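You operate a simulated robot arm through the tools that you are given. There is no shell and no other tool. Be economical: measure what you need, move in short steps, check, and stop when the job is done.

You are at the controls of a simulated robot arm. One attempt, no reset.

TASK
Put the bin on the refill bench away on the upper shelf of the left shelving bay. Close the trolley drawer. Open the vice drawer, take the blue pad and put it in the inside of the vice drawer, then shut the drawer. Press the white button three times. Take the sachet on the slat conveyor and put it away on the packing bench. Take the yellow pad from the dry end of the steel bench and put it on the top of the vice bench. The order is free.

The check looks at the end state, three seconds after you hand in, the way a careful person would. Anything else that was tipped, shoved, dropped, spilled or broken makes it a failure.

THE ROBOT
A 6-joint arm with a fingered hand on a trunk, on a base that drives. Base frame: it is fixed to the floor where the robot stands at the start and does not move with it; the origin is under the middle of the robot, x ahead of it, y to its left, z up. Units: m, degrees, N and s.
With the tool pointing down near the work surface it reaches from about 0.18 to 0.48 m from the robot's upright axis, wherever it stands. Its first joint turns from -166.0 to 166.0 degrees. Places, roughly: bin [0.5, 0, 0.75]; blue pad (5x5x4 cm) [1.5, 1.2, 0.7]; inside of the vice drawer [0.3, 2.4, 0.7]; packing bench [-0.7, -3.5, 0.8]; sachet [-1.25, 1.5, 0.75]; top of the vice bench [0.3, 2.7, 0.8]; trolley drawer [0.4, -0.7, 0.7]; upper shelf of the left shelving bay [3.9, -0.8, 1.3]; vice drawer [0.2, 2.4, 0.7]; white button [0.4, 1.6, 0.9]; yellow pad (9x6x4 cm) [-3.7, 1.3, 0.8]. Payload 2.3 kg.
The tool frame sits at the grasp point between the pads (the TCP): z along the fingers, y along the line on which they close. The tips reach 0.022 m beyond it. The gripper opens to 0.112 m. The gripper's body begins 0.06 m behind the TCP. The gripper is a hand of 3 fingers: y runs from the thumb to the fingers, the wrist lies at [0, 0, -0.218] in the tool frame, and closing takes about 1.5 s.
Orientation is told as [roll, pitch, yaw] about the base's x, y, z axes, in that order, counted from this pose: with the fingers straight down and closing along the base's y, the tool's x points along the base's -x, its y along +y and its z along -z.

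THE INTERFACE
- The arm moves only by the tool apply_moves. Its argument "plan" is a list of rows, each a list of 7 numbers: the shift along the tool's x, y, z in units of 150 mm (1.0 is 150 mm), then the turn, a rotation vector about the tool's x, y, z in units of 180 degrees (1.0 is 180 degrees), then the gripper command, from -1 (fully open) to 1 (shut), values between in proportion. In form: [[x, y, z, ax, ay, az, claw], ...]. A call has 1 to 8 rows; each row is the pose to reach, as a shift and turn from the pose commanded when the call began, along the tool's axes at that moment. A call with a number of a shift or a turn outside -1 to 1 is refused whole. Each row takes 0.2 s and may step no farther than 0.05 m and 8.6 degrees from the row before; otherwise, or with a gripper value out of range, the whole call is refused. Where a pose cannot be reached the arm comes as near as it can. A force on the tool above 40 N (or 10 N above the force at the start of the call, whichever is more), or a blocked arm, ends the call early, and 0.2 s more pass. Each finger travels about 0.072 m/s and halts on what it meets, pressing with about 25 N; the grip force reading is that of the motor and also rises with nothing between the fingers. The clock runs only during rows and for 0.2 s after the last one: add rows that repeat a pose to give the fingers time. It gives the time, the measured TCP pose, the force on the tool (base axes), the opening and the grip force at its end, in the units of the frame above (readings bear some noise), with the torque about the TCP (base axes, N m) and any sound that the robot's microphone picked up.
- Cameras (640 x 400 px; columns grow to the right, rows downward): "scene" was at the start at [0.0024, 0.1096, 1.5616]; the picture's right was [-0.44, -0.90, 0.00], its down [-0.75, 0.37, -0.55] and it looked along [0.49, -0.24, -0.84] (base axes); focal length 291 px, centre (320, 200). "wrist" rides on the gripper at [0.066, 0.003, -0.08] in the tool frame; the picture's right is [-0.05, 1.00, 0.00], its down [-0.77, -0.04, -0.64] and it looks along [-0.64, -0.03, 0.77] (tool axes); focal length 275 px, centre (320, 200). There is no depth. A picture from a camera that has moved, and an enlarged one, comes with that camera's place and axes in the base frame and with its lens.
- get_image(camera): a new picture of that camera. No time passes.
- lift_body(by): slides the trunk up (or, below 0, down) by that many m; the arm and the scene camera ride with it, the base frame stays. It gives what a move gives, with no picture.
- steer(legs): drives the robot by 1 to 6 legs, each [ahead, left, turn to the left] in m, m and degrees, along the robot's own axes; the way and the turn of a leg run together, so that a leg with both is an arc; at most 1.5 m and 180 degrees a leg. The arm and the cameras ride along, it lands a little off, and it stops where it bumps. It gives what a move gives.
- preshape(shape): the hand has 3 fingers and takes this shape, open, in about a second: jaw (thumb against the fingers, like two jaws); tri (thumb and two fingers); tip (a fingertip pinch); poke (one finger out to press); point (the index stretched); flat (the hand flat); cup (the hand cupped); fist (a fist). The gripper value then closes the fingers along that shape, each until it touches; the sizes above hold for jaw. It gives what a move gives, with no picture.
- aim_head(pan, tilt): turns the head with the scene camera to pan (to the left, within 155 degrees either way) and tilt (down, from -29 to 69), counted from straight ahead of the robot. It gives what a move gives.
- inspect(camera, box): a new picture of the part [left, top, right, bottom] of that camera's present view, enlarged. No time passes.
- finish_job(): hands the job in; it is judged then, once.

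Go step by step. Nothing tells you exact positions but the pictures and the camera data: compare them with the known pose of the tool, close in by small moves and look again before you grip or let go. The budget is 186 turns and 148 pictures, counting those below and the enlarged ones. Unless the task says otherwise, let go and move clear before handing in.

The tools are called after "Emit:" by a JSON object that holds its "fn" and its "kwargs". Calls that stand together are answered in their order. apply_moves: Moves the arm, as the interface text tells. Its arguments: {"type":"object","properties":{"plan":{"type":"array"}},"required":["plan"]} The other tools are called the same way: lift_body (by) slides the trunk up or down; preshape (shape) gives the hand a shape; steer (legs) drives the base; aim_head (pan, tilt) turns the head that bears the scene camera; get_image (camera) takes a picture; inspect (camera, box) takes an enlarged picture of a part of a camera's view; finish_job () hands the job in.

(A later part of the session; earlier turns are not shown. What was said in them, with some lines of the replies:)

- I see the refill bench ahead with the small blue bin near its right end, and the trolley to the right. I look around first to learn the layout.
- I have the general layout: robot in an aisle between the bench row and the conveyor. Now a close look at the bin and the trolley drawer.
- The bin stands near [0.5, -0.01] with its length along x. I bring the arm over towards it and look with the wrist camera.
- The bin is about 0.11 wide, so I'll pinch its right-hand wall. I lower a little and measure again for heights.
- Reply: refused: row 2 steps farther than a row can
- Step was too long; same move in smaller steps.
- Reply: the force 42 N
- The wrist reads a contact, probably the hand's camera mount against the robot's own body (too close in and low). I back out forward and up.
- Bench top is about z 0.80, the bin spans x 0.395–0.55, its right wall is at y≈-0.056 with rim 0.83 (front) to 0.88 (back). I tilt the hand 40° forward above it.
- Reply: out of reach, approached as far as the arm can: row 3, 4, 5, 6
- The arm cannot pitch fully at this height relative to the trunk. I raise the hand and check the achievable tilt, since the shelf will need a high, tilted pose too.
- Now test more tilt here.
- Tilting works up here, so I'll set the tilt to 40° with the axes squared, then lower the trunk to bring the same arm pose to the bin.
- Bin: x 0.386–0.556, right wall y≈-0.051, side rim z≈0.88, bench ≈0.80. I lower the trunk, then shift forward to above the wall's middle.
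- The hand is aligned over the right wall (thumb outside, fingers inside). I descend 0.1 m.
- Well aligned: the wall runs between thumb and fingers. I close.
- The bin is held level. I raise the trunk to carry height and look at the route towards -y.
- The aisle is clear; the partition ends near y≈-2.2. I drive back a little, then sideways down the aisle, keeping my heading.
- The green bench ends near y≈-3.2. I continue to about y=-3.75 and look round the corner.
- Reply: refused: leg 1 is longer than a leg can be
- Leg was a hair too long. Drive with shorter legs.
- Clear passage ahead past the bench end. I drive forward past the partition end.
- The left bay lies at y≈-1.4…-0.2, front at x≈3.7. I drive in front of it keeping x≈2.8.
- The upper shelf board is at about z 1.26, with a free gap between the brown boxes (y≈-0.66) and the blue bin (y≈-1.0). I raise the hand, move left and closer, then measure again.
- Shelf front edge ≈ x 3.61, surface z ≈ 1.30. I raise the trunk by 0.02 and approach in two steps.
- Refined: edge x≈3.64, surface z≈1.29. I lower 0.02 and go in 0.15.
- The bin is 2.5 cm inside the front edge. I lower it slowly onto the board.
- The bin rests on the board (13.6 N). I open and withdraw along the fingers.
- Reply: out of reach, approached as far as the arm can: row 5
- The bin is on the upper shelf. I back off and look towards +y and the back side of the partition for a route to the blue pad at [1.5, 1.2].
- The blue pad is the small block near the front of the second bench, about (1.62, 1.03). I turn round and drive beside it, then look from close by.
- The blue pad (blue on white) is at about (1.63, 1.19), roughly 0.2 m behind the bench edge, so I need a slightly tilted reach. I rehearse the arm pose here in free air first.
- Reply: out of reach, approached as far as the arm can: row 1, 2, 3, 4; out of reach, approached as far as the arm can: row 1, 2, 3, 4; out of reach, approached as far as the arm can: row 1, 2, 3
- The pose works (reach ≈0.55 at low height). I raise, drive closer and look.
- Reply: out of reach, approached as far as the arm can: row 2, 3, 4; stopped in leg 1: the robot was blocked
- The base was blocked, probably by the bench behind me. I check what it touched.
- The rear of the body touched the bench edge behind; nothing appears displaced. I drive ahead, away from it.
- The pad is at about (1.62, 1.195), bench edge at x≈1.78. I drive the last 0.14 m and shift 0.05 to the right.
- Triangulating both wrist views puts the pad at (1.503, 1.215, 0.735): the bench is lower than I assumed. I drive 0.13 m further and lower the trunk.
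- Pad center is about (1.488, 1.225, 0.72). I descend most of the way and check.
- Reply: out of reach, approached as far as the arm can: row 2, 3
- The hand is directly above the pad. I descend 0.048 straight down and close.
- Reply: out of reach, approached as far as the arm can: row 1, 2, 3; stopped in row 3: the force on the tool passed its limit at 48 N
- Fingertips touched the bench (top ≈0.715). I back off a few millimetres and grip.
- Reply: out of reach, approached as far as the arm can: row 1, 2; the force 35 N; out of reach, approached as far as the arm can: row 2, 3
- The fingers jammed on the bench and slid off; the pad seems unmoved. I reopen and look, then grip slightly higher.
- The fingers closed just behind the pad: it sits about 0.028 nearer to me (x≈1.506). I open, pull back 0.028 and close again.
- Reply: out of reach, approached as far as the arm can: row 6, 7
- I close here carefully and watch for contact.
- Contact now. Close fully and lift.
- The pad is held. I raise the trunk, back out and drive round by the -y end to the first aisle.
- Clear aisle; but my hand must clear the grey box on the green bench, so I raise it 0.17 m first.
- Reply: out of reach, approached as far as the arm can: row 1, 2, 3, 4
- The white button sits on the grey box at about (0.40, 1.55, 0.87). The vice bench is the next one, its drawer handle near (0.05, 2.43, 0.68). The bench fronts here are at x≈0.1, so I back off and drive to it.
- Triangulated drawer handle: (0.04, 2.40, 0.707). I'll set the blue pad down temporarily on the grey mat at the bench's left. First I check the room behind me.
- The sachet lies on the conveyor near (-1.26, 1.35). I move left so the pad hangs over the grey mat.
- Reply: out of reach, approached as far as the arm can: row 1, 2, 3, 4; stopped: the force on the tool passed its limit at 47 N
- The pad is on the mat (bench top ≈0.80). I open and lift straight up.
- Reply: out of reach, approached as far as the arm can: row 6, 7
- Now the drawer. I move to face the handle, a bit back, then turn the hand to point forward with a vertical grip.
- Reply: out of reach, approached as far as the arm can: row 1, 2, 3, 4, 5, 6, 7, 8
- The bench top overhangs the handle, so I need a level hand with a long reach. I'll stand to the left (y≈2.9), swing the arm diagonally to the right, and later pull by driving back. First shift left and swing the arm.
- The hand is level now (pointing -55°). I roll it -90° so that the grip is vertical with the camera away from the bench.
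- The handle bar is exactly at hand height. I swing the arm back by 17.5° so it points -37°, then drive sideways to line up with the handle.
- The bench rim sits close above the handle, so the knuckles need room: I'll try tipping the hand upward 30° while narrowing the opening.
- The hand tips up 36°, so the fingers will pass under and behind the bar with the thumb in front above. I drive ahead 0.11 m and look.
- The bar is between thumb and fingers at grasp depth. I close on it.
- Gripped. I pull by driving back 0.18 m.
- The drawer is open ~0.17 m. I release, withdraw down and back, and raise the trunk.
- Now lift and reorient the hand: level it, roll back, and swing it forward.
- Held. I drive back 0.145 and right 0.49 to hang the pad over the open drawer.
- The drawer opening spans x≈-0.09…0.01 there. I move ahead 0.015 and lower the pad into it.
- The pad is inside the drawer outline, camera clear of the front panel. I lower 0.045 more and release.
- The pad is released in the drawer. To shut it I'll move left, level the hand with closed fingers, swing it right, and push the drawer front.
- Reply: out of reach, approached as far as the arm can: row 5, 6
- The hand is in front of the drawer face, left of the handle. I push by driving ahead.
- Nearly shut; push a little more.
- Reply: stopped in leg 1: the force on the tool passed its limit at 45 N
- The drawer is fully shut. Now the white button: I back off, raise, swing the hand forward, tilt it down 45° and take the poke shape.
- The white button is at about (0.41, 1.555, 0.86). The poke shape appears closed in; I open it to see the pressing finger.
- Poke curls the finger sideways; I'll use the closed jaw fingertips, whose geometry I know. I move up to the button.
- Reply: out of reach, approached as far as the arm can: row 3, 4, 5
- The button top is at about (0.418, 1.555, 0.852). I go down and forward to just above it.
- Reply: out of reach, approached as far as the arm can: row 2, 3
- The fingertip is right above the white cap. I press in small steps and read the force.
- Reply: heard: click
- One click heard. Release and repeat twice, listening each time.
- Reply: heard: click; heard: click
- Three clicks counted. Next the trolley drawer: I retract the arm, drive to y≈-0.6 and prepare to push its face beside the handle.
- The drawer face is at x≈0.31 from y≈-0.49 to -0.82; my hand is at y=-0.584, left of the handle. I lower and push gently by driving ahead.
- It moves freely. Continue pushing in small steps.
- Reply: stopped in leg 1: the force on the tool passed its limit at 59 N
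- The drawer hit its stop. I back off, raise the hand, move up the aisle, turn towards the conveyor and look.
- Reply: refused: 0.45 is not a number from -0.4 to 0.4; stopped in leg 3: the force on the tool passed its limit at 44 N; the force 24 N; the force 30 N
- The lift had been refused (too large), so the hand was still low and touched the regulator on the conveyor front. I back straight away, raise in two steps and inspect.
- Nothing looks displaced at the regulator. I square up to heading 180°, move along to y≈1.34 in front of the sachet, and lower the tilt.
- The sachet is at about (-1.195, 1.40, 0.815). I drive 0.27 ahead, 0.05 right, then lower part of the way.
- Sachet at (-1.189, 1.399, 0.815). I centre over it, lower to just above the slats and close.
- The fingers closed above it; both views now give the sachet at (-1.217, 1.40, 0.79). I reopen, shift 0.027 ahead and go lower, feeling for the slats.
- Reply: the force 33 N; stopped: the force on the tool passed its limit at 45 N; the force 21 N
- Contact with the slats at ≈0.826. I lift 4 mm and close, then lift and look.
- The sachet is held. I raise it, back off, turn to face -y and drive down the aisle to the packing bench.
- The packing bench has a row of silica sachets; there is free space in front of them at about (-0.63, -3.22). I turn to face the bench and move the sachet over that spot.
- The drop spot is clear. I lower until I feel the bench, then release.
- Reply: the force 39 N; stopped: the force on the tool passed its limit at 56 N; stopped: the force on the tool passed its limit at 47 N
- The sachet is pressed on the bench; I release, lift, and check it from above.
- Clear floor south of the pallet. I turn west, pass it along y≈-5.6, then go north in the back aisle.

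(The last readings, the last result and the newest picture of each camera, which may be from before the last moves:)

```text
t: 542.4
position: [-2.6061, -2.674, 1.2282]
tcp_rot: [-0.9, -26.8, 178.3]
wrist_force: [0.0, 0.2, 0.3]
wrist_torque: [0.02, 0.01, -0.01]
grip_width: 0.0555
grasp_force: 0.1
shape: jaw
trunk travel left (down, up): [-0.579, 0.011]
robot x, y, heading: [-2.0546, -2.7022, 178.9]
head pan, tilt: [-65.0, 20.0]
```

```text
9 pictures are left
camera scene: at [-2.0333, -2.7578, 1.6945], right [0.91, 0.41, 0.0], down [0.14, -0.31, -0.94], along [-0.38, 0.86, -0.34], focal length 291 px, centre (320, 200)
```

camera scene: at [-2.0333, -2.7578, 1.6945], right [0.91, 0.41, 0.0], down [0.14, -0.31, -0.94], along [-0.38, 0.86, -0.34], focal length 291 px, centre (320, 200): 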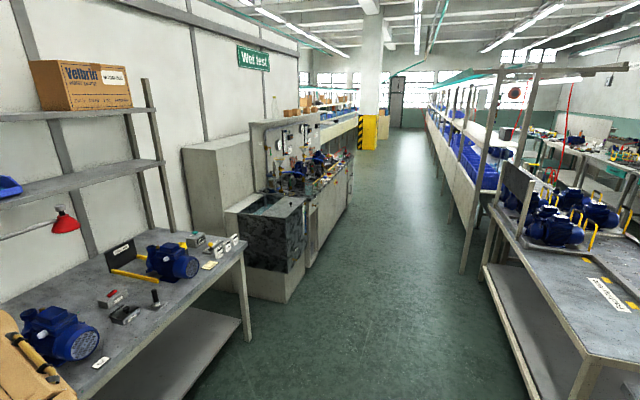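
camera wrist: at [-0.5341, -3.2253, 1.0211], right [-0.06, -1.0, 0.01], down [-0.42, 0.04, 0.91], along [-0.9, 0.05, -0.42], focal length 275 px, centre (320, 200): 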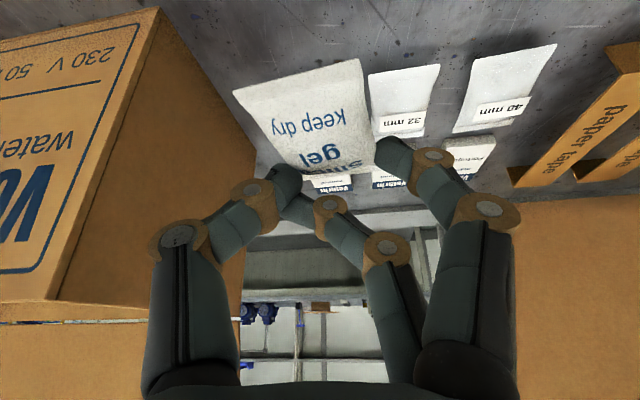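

I see the wet-test steel bench; its far (north) end should be the dry end. I drive north alongside it.

Emit:
{"fn": "steer", "kwargs": {"legs": [[0, -1.5, 1], [0, -1.5, 0], [0.25, -0.75, 0]]}}

Emit:
{"fn": "aim_head", "kwargs": {"pan": -5, "tilt": 42}}

Emit:
{"fn": "get_image", "kwargs": {"camera": "scene"}}

```text
t: 560.7
position: [-2.8844, 1.0478, 1.228]
tcp_rot: [-0.9, -26.7, -179.8]
wrist_force: [-0.5, -1.1, -0.5]
wrist_torque: [0.02, 0.01, 0.01]
grip_width: 0.0553
grasp_force: 0.1
shape: jaw
trunk travel left (down, up): [-0.579, 0.011]
robot x, y, heading: [-2.3306, 1.0423, -179.0]
head pan, tilt: [-65.0, 20.0]
```

```text
t: 562.0
position: [-2.8854, 1.0486, 1.2272]
tcp_rot: [-0.9, -26.7, -179.9]
wrist_force: [0.0, 0.3, 0.0]
wrist_torque: [0.03, -0.01, -0.03]
grip_width: 0.0555
grasp_force: 0.0
shape: jaw
trunk travel left (down, up): [-0.579, 0.011]
robot x, y, heading: [-2.333, 1.0379, -178.7]
head pan, tilt: [-5.0, 42.0]
```

```text
8 pictures are left
camera scene: at [-2.352, 0.9056, 1.6602], right [0.07, 1.0, 0.0], down [0.67, -0.05, -0.74], along [-0.74, 0.05, -0.67], focal length 291 px, centre (320, 200)
```

scene: 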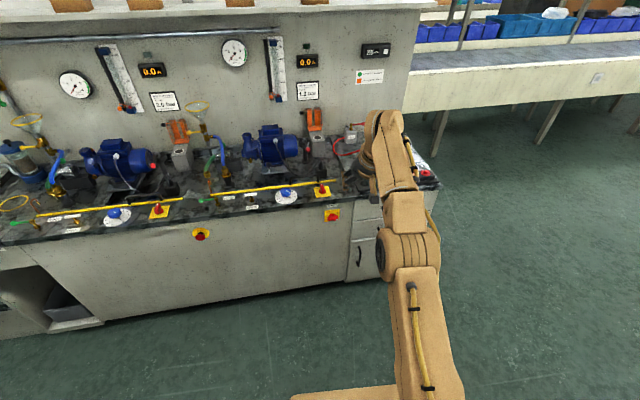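

Emit:
{"fn": "get_image", "kwargs": {"camera": "wrist"}}

```text
7 pictures are left
camera wrist: at [-2.7901, 1.0427, 1.2696], right [-0.05, -1.0, 0.01], down [-0.4, 0.02, 0.91], along [-0.91, 0.04, -0.4], focal length 275 px, centre (320, 200)
```

wrist: 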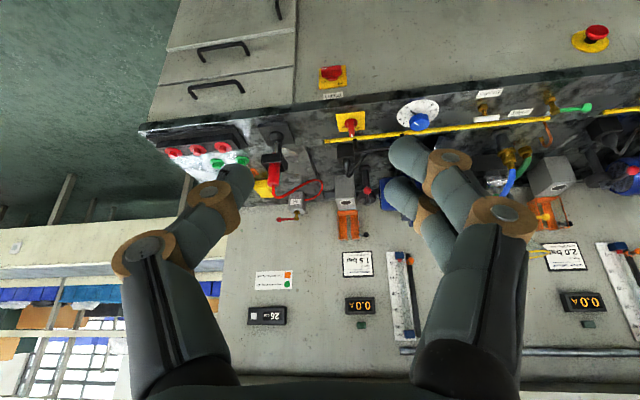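

The yellow pad is near (-3.69, 1.30), far behind the bench front but only ~0.2 m from its north end. I go round to the north end and face south.

Emit:
{"fn": "steer", "kwargs": {"legs": [[0, -1.1, 0], [0, 0, 88.9], [0, -1.34, 0]]}}

Emit:
{"fn": "lift_body", "kwargs": {"by": -0.15}}

Emit:
{"fn": "get_image", "kwargs": {"camera": "wrist"}}

```text
t: 577.8
position: [-3.7219, 1.6267, 1.2277]
tcp_rot: [-1.0, -26.6, -91.8]
wrist_force: [0.1, -1.0, 0.6]
wrist_torque: [-0.02, 0.0, 0.0]
grip_width: 0.0553
grasp_force: 0.0
shape: jaw
trunk travel left (down, up): [-0.579, 0.011]
robot x, y, heading: [-3.6941, 2.1777, -91.0]
head pan, tilt: [-5.0, 42.0]
```

```text
t: 579.6
position: [-3.7215, 1.6266, 1.077]
tcp_rot: [-0.9, -26.7, -91.8]
wrist_force: [0.3, -0.5, 1.0]
wrist_torque: [-0.01, 0.0, 0.01]
grip_width: 0.0556
grasp_force: 0.2
shape: jaw
trunk travel left (down, up): [-0.429, 0.161]
robot x, y, heading: [-3.6947, 2.1792, -90.8]
head pan, tilt: [-5.0, 42.0]
```

```text
6 pictures are left
camera wrist: at [-3.7144, 1.7208, 1.1197], right [1.0, -0.08, 0.01], down [-0.04, -0.4, 0.91], along [-0.07, -0.91, -0.4], focal length 275 px, centre (320, 200)
```

wrist: 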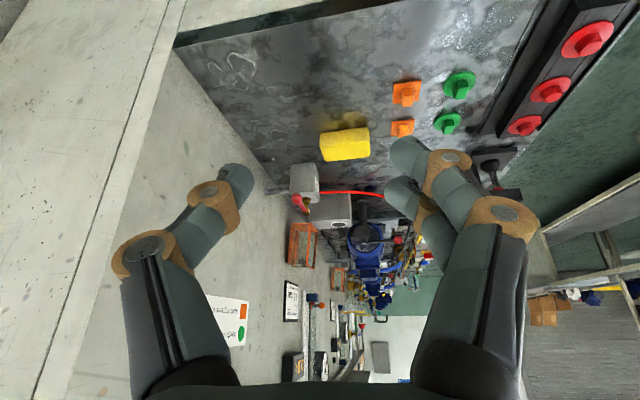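

The pad is at about (-3.70, 1.29), its 9 cm side nearly across my fingers. I open fully, turn the hand ~10° to match it and move above it.

Emit:
{"fn": "apply_moves", "kwargs": {"plan": [[0, 0, 0, -0.0125, 0, -0.025, -1], [0, 0, 0, -0.025, 0, -0.0496, -1], [-0.11, 0, 0.055, -0.025, 0, -0.0496, -1], [-0.22, 0, 0.11, -0.025, 0, -0.0496, -1], [-0.22, 0, 0.11, -0.025, 0, -0.0496, -1]]}}

Emit:
{"fn": "steer", "kwargs": {"legs": [[0.29, 0.028, 0]]}}

Emit:
{"fn": "lift_body", "kwargs": {"by": -0.14}}

Emit:
{"fn": "get_image", "kwargs": {"camera": "wrist"}}

```text
t: 580.8
position: [-3.7196, 1.622, 1.0656]
tcp_rot: [-0.8, -26.5, -81.8]
wrist_force: [-0.2, -0.1, 0.1]
wrist_torque: [-0.01, 0.01, 0.02]
grip_width: 0.1118
grasp_force: 0.1
shape: jaw
out of reach, approached as far as the arm can: row 3, 4, 5
trunk travel left (down, up): [-0.429, 0.161]
robot x, y, heading: [-3.6923, 2.178, -90.8]
head pan, tilt: [-5.0, 42.0]
```

```text
t: 582.8
position: [-3.6978, 1.3324, 1.0649]
tcp_rot: [-0.9, -26.5, -82.1]
wrist_force: [-0.8, 0.1, -0.1]
wrist_torque: [0.02, 0.01, 0.01]
grip_width: 0.1121
grasp_force: 0.0
shape: jaw
trunk travel left (down, up): [-0.429, 0.161]
robot x, y, heading: [-3.6725, 1.8911, -91.4]
head pan, tilt: [-5.0, 42.0]
```

```text
t: 584.4
position: [-3.6987, 1.3337, 0.9279]
tcp_rot: [-0.9, -26.5, -82.0]
wrist_force: [-0.5, -0.7, 0.4]
wrist_torque: [0.0, 0.01, -0.02]
grip_width: 0.1119
grasp_force: 0.0
shape: jaw
trunk travel left (down, up): [-0.289, 0.301]
robot x, y, heading: [-3.6707, 1.8915, -91.2]
head pan, tilt: [-5.0, 42.0]
```

```text
5 pictures are left
camera wrist: at [-3.7084, 1.4271, 0.9683], right [1.0, 0.09, 0.01], down [0.03, -0.4, 0.91], along [0.09, -0.91, -0.41], focal length 275 px, centre (320, 200)
```

wrist: 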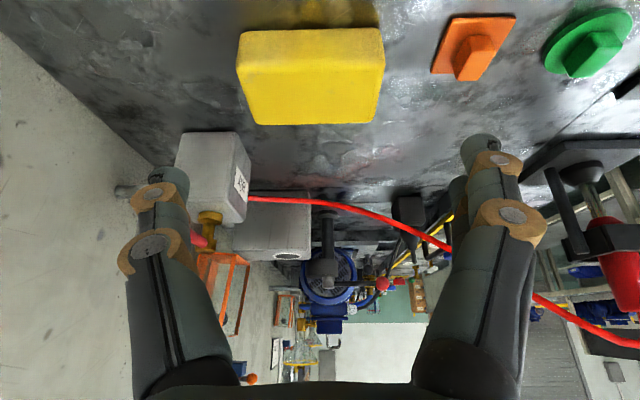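

Aligned well with the pad. To keep clear of the orange knob I grip slightly beyond centre: ahead 0.048, opening 0.106, then lower.

Emit:
{"fn": "apply_moves", "kwargs": {"plan": [[0, 0, 0, 0, 0, 0, -0.9], [0, 0, 0, 0, 0, 0, -0.9]]}}

Emit:
{"fn": "steer", "kwargs": {"legs": [[0.048, -0.001, 0]]}}

Emit:
{"fn": "lift_body", "kwargs": {"by": -0.07}}

Emit:
{"fn": "get_image", "kwargs": {"camera": "wrist"}}

```text
t: 585.0
position: [-3.6978, 1.3329, 0.9268]
tcp_rot: [-0.9, -26.6, -82.0]
wrist_force: [0.0, 0.0, 0.2]
wrist_torque: [-0.02, -0.08, 0.01]
grip_width: 0.1067
grasp_force: 0.1
shape: jaw
trunk travel left (down, up): [-0.289, 0.301]
robot x, y, heading: [-3.6705, 1.888, -91.3]
head pan, tilt: [-5.0, 42.0]
```

```text
t: 586.0
position: [-3.7018, 1.2835, 0.9263]
tcp_rot: [-0.9, -26.4, -82.0]
wrist_force: [-1.2, -0.3, 0.3]
wrist_torque: [-0.01, -0.01, -0.01]
grip_width: 0.1065
grasp_force: 0.1
shape: jaw
trunk travel left (down, up): [-0.289, 0.301]
robot x, y, heading: [-3.6719, 1.8428, -91.2]
head pan, tilt: [-5.0, 42.0]
```

```text
t: 587.0
position: [-3.7013, 1.2856, 0.8567]
tcp_rot: [-0.9, -26.6, -82.1]
wrist_force: [0.5, -0.3, 0.2]
wrist_torque: [-0.01, -0.02, 0.0]
grip_width: 0.1066
grasp_force: 0.1
shape: jaw
trunk travel left (down, up): [-0.219, 0.371]
robot x, y, heading: [-3.6725, 1.8421, -90.9]
head pan, tilt: [-5.0, 42.0]
```

```text
4 pictures are left
camera wrist: at [-3.7105, 1.3789, 0.8983], right [1.0, 0.09, 0.01], down [0.03, -0.4, 0.91], along [0.09, -0.91, -0.41], focal length 275 px, centre (320, 200)
```

wrist: 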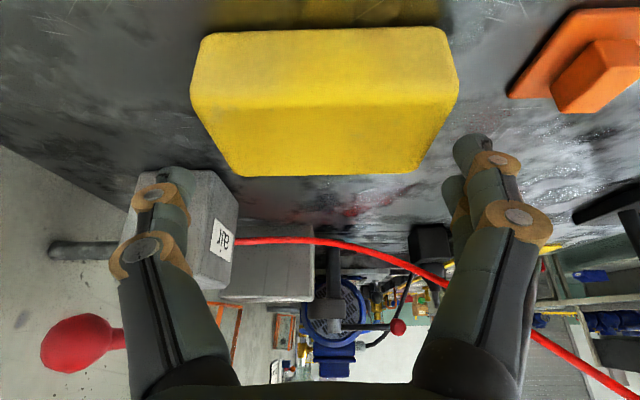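

Good alignment. I shift 3 mm, lower 0.026 and close.

Emit:
{"fn": "apply_moves", "kwargs": {"plan": [[0, 0.02, 0, 0, 0, 0, -0.9]]}}

Emit:
{"fn": "lift_body", "kwargs": {"by": -0.014}}

Emit:
{"fn": "lift_body", "kwargs": {"by": -0.012}}

Emit:
{"fn": "apply_moves", "kwargs": {"plan": [[0, 0, 0, 0, 0, 0, -0.6], [0, 0, 0, 0, 0, 0, -0.2], [0, 0, 0, 0, 0, 0, 1], [0, 0, 0, 0, 0, 0, 1], [0, 0, 0, 0, 0, 0, 1], [0, 0, 0, 0, 0, 0, 1]]}}

```text
t: 587.4
position: [-3.6977, 1.2854, 0.8553]
tcp_rot: [-0.9, -26.6, -82.0]
wrist_force: [0.1, 0.1, -0.1]
wrist_torque: [-0.01, -0.02, -0.01]
grip_width: 0.1064
grasp_force: 0.1
shape: jaw
trunk travel left (down, up): [-0.219, 0.371]
robot x, y, heading: [-3.6729, 1.841, -91.0]
head pan, tilt: [-5.0, 42.0]
```

```text
t: 588.1
position: [-3.6978, 1.2855, 0.8415]
tcp_rot: [-0.9, -26.6, -82.0]
wrist_force: [-0.3, 0.3, 1.3]
wrist_torque: [0.0, 0.02, -0.02]
grip_width: 0.1068
grasp_force: 0.0
shape: jaw
trunk travel left (down, up): [-0.205, 0.385]
robot x, y, heading: [-3.6723, 1.8433, -91.1]
head pan, tilt: [-5.0, 42.0]
```

```text
t: 588.7
position: [-3.6986, 1.2859, 0.8298]
tcp_rot: [-0.9, -26.5, -82.0]
wrist_force: [0.2, 0.6, 0.2]
wrist_torque: [0.01, 0.01, -0.02]
grip_width: 0.1068
grasp_force: 0.1
shape: jaw
trunk travel left (down, up): [-0.193, 0.397]
robot x, y, heading: [-3.6734, 1.8409, -91.1]
head pan, tilt: [-5.0, 42.0]
```

```text
t: 590.1
position: [-3.6981, 1.2858, 0.8291]
tcp_rot: [-1.0, -26.5, -82.0]
wrist_force: [0.1, -0.3, 1.3]
wrist_torque: [-0.06, -0.02, 0.02]
grip_width: 0.0866
grasp_force: 25.2
shape: jaw
trunk travel left (down, up): [-0.193, 0.397]
robot x, y, heading: [-3.6723, 1.8427, -91.2]
head pan, tilt: [-5.0, 42.0]
```

Gripped (0.087 m). I lift, back off north and drive the route back.

Emit:
{"fn": "lift_body", "kwargs": {"by": 0.395}}

Emit:
{"fn": "steer", "kwargs": {"legs": [[-0.35, 0, 1], [0, 1.34, 0], [0, 0, -90]]}}

Emit:
{"fn": "apply_moves", "kwargs": {"plan": [[-0.1, 0, -0.2, 0, 0, 0, 1], [-0.2, 0, -0.4, 0, 0, 0, 1], [-0.3, 0, -0.6, 0, 0, 0, 1]]}}

Emit:
{"fn": "steer", "kwargs": {"legs": [[-0.1, 1.4, 0], [-0.17, 1.4, 0], [0, 1.5, 0], [0, 0.6, 0]]}}

```text
t: 593.9
position: [-3.6978, 1.2857, 1.225]
tcp_rot: [-1.0, -26.5, -82.0]
wrist_force: [0.2, -0.2, 0.0]
wrist_torque: [0.03, 0.04, -0.01]
grip_width: 0.0861
grasp_force: 25.0
shape: jaw
trunk travel left (down, up): [-0.588, 0.002]
robot x, y, heading: [-3.6732, 1.8442, -91.3]
head pan, tilt: [-5.0, 42.0]
```

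```text
t: 606.3
position: [-2.8823, 2.2032, 1.2249]
tcp_rot: [-0.9, -26.6, -170.0]
wrist_force: [0.1, -0.2, -1.2]
wrist_torque: [0.0, -0.02, 0.03]
grip_width: 0.0865
grasp_force: 25.9
shape: jaw
trunk travel left (down, up): [-0.588, 0.002]
robot x, y, heading: [-2.3224, 2.1981, -179.2]
head pan, tilt: [-5.0, 42.0]
```

```text
t: 607.1
position: [-2.844, 2.1908, 1.2922]
tcp_rot: [-0.8, -26.6, -169.9]
wrist_force: [-0.5, -0.2, -0.7]
wrist_torque: [-0.02, -0.01, -0.01]
grip_width: 0.0861
grasp_force: 25.2
shape: jaw
out of reach, approached as far as the arm can: row 1, 2, 3
trunk travel left (down, up): [-0.588, 0.002]
robot x, y, heading: [-2.3221, 2.1975, -178.8]
head pan, tilt: [-5.0, 42.0]
```

```text
t: 630.8
position: [-2.4466, -2.7321, 1.2926]
tcp_rot: [-0.9, -26.7, -168.8]
wrist_force: [0.1, -0.2, -0.2]
wrist_torque: [0.05, 0.0, -0.01]
grip_width: 0.0862
grasp_force: 24.7
shape: jaw
trunk travel left (down, up): [-0.588, 0.002]
robot x, y, heading: [-1.9292, -2.7138, -177.6]
head pan, tilt: [-5.0, 42.0]
```

Emit:
{"fn": "steer", "kwargs": {"legs": [[0.1, 0, -2.4], [0, 1.5, 0], [0, 1.4, 0], [-1.5, 0, 0], [-0.6, 0, 0]]}}

Emit:
{"fn": "steer", "kwargs": {"legs": [[0, -0.28, 0], [0, 0, 180]]}}

```text
t: 655.5
position: [-0.4619, -5.6091, 1.293]
tcp_rot: [-0.8, -26.7, -170.5]
wrist_force: [-0.1, -0.4, -0.3]
wrist_torque: [0.0, -0.01, 0.01]
grip_width: 0.0863
grasp_force: 24.5
shape: jaw
trunk travel left (down, up): [-0.588, 0.002]
robot x, y, heading: [0.0581, -5.6046, -179.8]
head pan, tilt: [-5.0, 42.0]
```

```text
t: 664.9
position: [0.5746, -5.3078, 1.2929]
tcp_rot: [-0.8, -26.7, 10.6]
wrist_force: [0.4, 0.3, -0.5]
wrist_torque: [0.0, -0.03, -0.01]
grip_width: 0.086
grasp_force: 25.5
shape: jaw
trunk travel left (down, up): [-0.588, 0.002]
robot x, y, heading: [0.0505, -5.3227, 1.7]
head pan, tilt: [-5.0, 42.0]
```

Emit:
{"fn": "steer", "kwargs": {"legs": [[0, 0, -1.7], [-0.08, 1.4, 0], [0, 1.5, 0], [-0.08, 1.4, 0], [0, 1.45, 0], [-0.28, 0.75, 0]]}}

Emit:
{"fn": "steer", "kwargs": {"legs": [[0, 1.5, 0]]}}

```text
t: 696.5
position: [0.1419, 1.1519, 1.2928]
tcp_rot: [-0.8, -26.7, 8.7]
wrist_force: [0.3, -0.9, -0.2]
wrist_torque: [-0.01, -0.01, 0.02]
grip_width: 0.0863
grasp_force: 25.7
shape: jaw
trunk travel left (down, up): [-0.588, 0.002]
robot x, y, heading: [-0.3784, 1.156, -0.4]
head pan, tilt: [-5.0, 42.0]
```

```text
t: 703.9
position: [0.1542, 2.6541, 1.2925]
tcp_rot: [-0.9, -26.7, 8.5]
wrist_force: [-0.6, 0.2, -1.2]
wrist_torque: [-0.04, 0.0, -0.02]
grip_width: 0.0865
grasp_force: 25.4
shape: jaw
trunk travel left (down, up): [-0.588, 0.002]
robot x, y, heading: [-0.3685, 2.6606, -0.6]
head pan, tilt: [-5.0, 42.0]
```

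At the vice bench. I position for a free spot between the mat and the black base, about (0.07, 2.79), and lower partway to look.

Emit:
{"fn": "steer", "kwargs": {"legs": [[-0.085, 0.137, 0.6]]}}

Emit:
{"fn": "lift_body", "kwargs": {"by": -0.33}}

Emit:
{"fn": "aim_head", "kwargs": {"pan": 0, "tilt": 55}}

Emit:
{"fn": "get_image", "kwargs": {"camera": "scene"}}

```text
t: 705.3
position: [0.0711, 2.7957, 1.2925]
tcp_rot: [-0.8, -26.7, 9.1]
wrist_force: [-1.0, 1.4, -0.3]
wrist_torque: [0.01, 0.0, -0.01]
grip_width: 0.0864
grasp_force: 25.1
shape: jaw
trunk travel left (down, up): [-0.588, 0.002]
robot x, y, heading: [-0.4483, 2.7963, 0.1]
head pan, tilt: [-5.0, 42.0]
```

```text
t: 708.6
position: [0.0711, 2.796, 0.9636]
tcp_rot: [-0.8, -26.6, 9.1]
wrist_force: [-0.1, 0.2, -1.2]
wrist_torque: [-0.01, -0.02, 0.01]
grip_width: 0.0862
grasp_force: 25.5
shape: jaw
trunk travel left (down, up): [-0.258, 0.332]
robot x, y, heading: [-0.4511, 2.8007, 0.1]
head pan, tilt: [-5.0, 42.0]
```

```text
t: 709.3
position: [0.0706, 2.7959, 0.964]
tcp_rot: [-0.8, -26.6, 9.0]
wrist_force: [-0.6, 0.1, -0.6]
wrist_torque: [0.0, 0.01, 0.03]
grip_width: 0.0862
grasp_force: 24.4
shape: jaw
trunk travel left (down, up): [-0.258, 0.332]
robot x, y, heading: [-0.4493, 2.7973, -0.3]
head pan, tilt: [0.0, 55.0]
```

```text
3 pictures are left
camera scene: at [-0.4374, 2.9373, 1.3215], right [0.0, -1.0, 0.0], down [-0.82, 0.0, -0.57], along [0.57, 0.0, -0.82], focal length 291 px, centre (320, 200)
```

scene: 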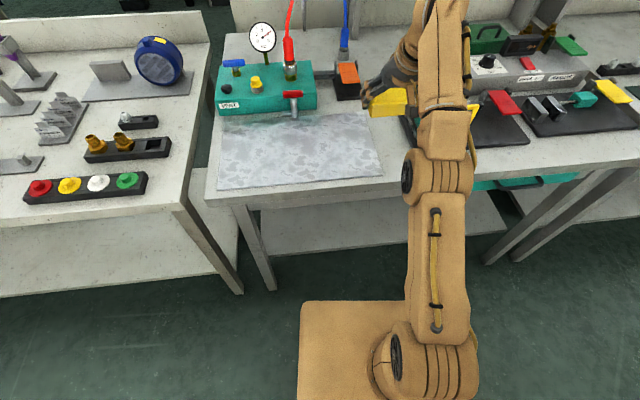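

Position is good; I shift 1 cm left for clearance and lower until contact.

Emit:
{"fn": "steer", "kwargs": {"legs": [[0, 0.012, 0]]}}

Emit:
{"fn": "lift_body", "kwargs": {"by": -0.11}}

Emit:
{"fn": "lift_body", "kwargs": {"by": -0.008}}

Emit:
{"fn": "lift_body", "kwargs": {"by": -0.006}}

```text
t: 710.1
position: [0.07, 2.8088, 0.9618]
tcp_rot: [-0.9, -26.5, 9.0]
wrist_force: [0.2, -0.4, 0.0]
wrist_torque: [0.0, 0.01, -0.03]
grip_width: 0.0863
grasp_force: 25.4
shape: jaw
trunk travel left (down, up): [-0.258, 0.332]
robot x, y, heading: [-0.4477, 2.8072, 0.2]
head pan, tilt: [0.0, 55.0]
```

```text
t: 711.5
position: [0.0714, 2.8077, 0.8534]
tcp_rot: [-0.8, -26.6, 9.1]
wrist_force: [0.3, -1.0, -0.5]
wrist_torque: [-0.01, -0.02, 0.01]
grip_width: 0.0863
grasp_force: 25.2
shape: jaw
trunk travel left (down, up): [-0.148, 0.442]
robot x, y, heading: [-0.452, 2.8103, 0.0]
head pan, tilt: [0.0, 55.0]
```

```text
t: 712.1
position: [0.0714, 2.8084, 0.8458]
tcp_rot: [-0.9, -26.5, 9.1]
wrist_force: [0.3, -0.4, -0.4]
wrist_torque: [0.04, -0.02, 0.05]
grip_width: 0.0862
grasp_force: 24.7
shape: jaw
trunk travel left (down, up): [-0.14, 0.45]
robot x, y, heading: [-0.4464, 2.8067, 0.2]
head pan, tilt: [0.0, 55.0]
```

```text
t: 712.6
position: [0.0704, 2.8088, 0.8387]
tcp_rot: [-0.7, -26.6, 9.0]
wrist_force: [0.6, -0.4, -0.8]
wrist_torque: [0.0, 0.0, 0.0]
grip_width: 0.0862
grasp_force: 25.0
shape: jaw
trunk travel left (down, up): [-0.134, 0.456]
robot x, y, heading: [-0.4478, 2.8082, 0.3]
head pan, tilt: [0.0, 55.0]
```

Emit:
{"fn": "lift_body", "kwargs": {"by": -0.005}}

Emit:
{"fn": "lift_body", "kwargs": {"by": -0.004}}

```text
t: 713.2
position: [0.0708, 2.8077, 0.833]
tcp_rot: [-0.8, -26.7, 9.1]
wrist_force: [-0.2, 0.7, 1.0]
wrist_torque: [0.05, 0.02, 0.0]
grip_width: 0.086
grasp_force: 25.0
shape: jaw
trunk travel left (down, up): [-0.129, 0.461]
robot x, y, heading: [-0.4503, 2.8075, -0.1]
head pan, tilt: [0.0, 55.0]
```

```text
t: 713.7
position: [0.0708, 2.8069, 0.833]
tcp_rot: [-0.9, -26.9, 9.3]
wrist_force: [7.3, 0.3, 19.5]
wrist_torque: [0.26, -0.13, -0.11]
grip_width: 0.0858
grasp_force: 25.3
shape: jaw
trunk travel left (down, up): [-0.125, 0.465]
robot x, y, heading: [-0.4466, 2.8044, 0.2]
head pan, tilt: [0.0, 55.0]
```

Contact (19 N): the pad rests on the bench. I open just enough, lift straight up and look.

Emit:
{"fn": "apply_moves", "kwargs": {"plan": [[0, 0, 0, 0, 0, 0, -0.7], [0, 0, 0, 0, 0, 0, -0.85], [0, 0, 0, 0, 0, 0, -0.85], [0, 0, 0, 0, 0, 0, -0.85]]}}

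Emit:
{"fn": "lift_body", "kwargs": {"by": 0.15}}

Emit:
{"fn": "get_image", "kwargs": {"camera": "wrist"}}

```text
t: 714.7
position: [0.0708, 2.8083, 0.8297]
tcp_rot: [-0.7, -26.7, 9.2]
wrist_force: [-0.5, -0.6, 0.8]
wrist_torque: [0.01, 0.06, 0.02]
grip_width: 0.1033
grasp_force: 0.0
shape: jaw
trunk travel left (down, up): [-0.125, 0.465]
robot x, y, heading: [-0.4501, 2.8083, -0.1]
head pan, tilt: [0.0, 55.0]
```

```text
t: 716.4
position: [0.0711, 2.8082, 0.9808]
tcp_rot: [-0.8, -26.6, 9.1]
wrist_force: [0.5, 0.4, -0.1]
wrist_torque: [0.0, 0.0, 0.03]
grip_width: 0.1034
grasp_force: 0.0
shape: jaw
trunk travel left (down, up): [-0.275, 0.315]
robot x, y, heading: [-0.4497, 2.8088, 0.1]
head pan, tilt: [0.0, 55.0]
```

```text
2 pictures are left
camera wrist: at [-0.0243, 2.7961, 1.0221], right [-0.11, 0.99, 0.01], down [0.4, 0.04, 0.91], along [0.91, 0.1, -0.4], focal length 275 px, centre (320, 200)
```

wrist: 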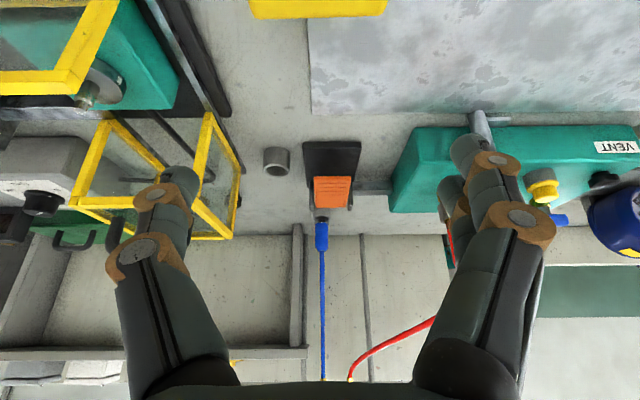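

The pad lies on the bench. I back away and take a last look.

Emit:
{"fn": "steer", "kwargs": {"legs": [[-0.13, 0, 0]]}}

Emit:
{"fn": "aim_head", "kwargs": {"pan": -15, "tilt": 50}}

Emit:
{"fn": "get_image", "kwargs": {"camera": "scene"}}

```text
t: 717.7
position: [-0.0582, 2.8062, 0.98]
tcp_rot: [-0.7, -26.7, 9.0]
wrist_force: [1.2, 0.0, -0.2]
wrist_torque: [-0.03, 0.0, 0.0]
grip_width: 0.1037
grasp_force: 0.0
shape: jaw
trunk travel left (down, up): [-0.275, 0.315]
robot x, y, heading: [-0.5776, 2.8091, 0.1]
head pan, tilt: [0.0, 55.0]
```

```text
t: 718.5
position: [-0.0579, 2.8081, 0.9808]
tcp_rot: [-0.8, -26.7, 9.1]
wrist_force: [-0.2, 1.0, 0.5]
wrist_torque: [0.01, -0.01, -0.01]
grip_width: 0.1035
grasp_force: 0.0
shape: jaw
trunk travel left (down, up): [-0.275, 0.315]
robot x, y, heading: [-0.5801, 2.8097, -0.0]
head pan, tilt: [-15.0, 50.0]
```

```text
1 pictures are left
camera scene: at [-0.5638, 2.9295, 1.3449], right [-0.26, -0.97, 0.0], down [-0.74, 0.2, -0.64], along [0.62, -0.17, -0.77], focal length 291 px, centre (320, 200)
```

scene: 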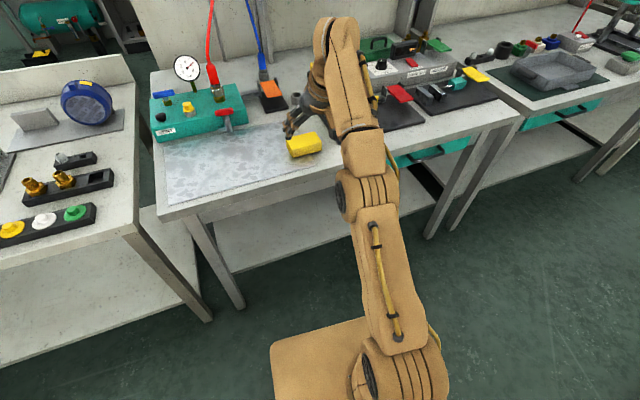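

The yellow pad lies flat on the vice bench, the vice drawer is shut, and the hand is clear of everything, so I hand in.

Emit:
{"fn": "finish_job", "kwargs": {}}

```text
The job is handed in.
```

I did all six tasks and handed the job in; two results I could not see directly, and there was one accidental touch along the way.

- **Bin:** it stands on the upper shelf of the left bay.
- **Trolley drawer:** pushed in until it hit its stop, and seen shut afterwards.
- **Blue pad:** I let it go inside the open vice drawer and shut the drawer. The drawer front hid the pad, so I did not see it lying there.
- **White button:** pressed three times, with three clicks heard.
- **Sachet:** I let it go pressed onto a clear spot on the packing bench. I did not look at it again afterwards.
- **Yellow pad:** it lies on the vice bench top, partly on the grey mat.

**Accidental touch:** while I was turning near the conveyor, the hand pressed on the air regulator at its front with about 44 N. It looked intact and in place afterwards.
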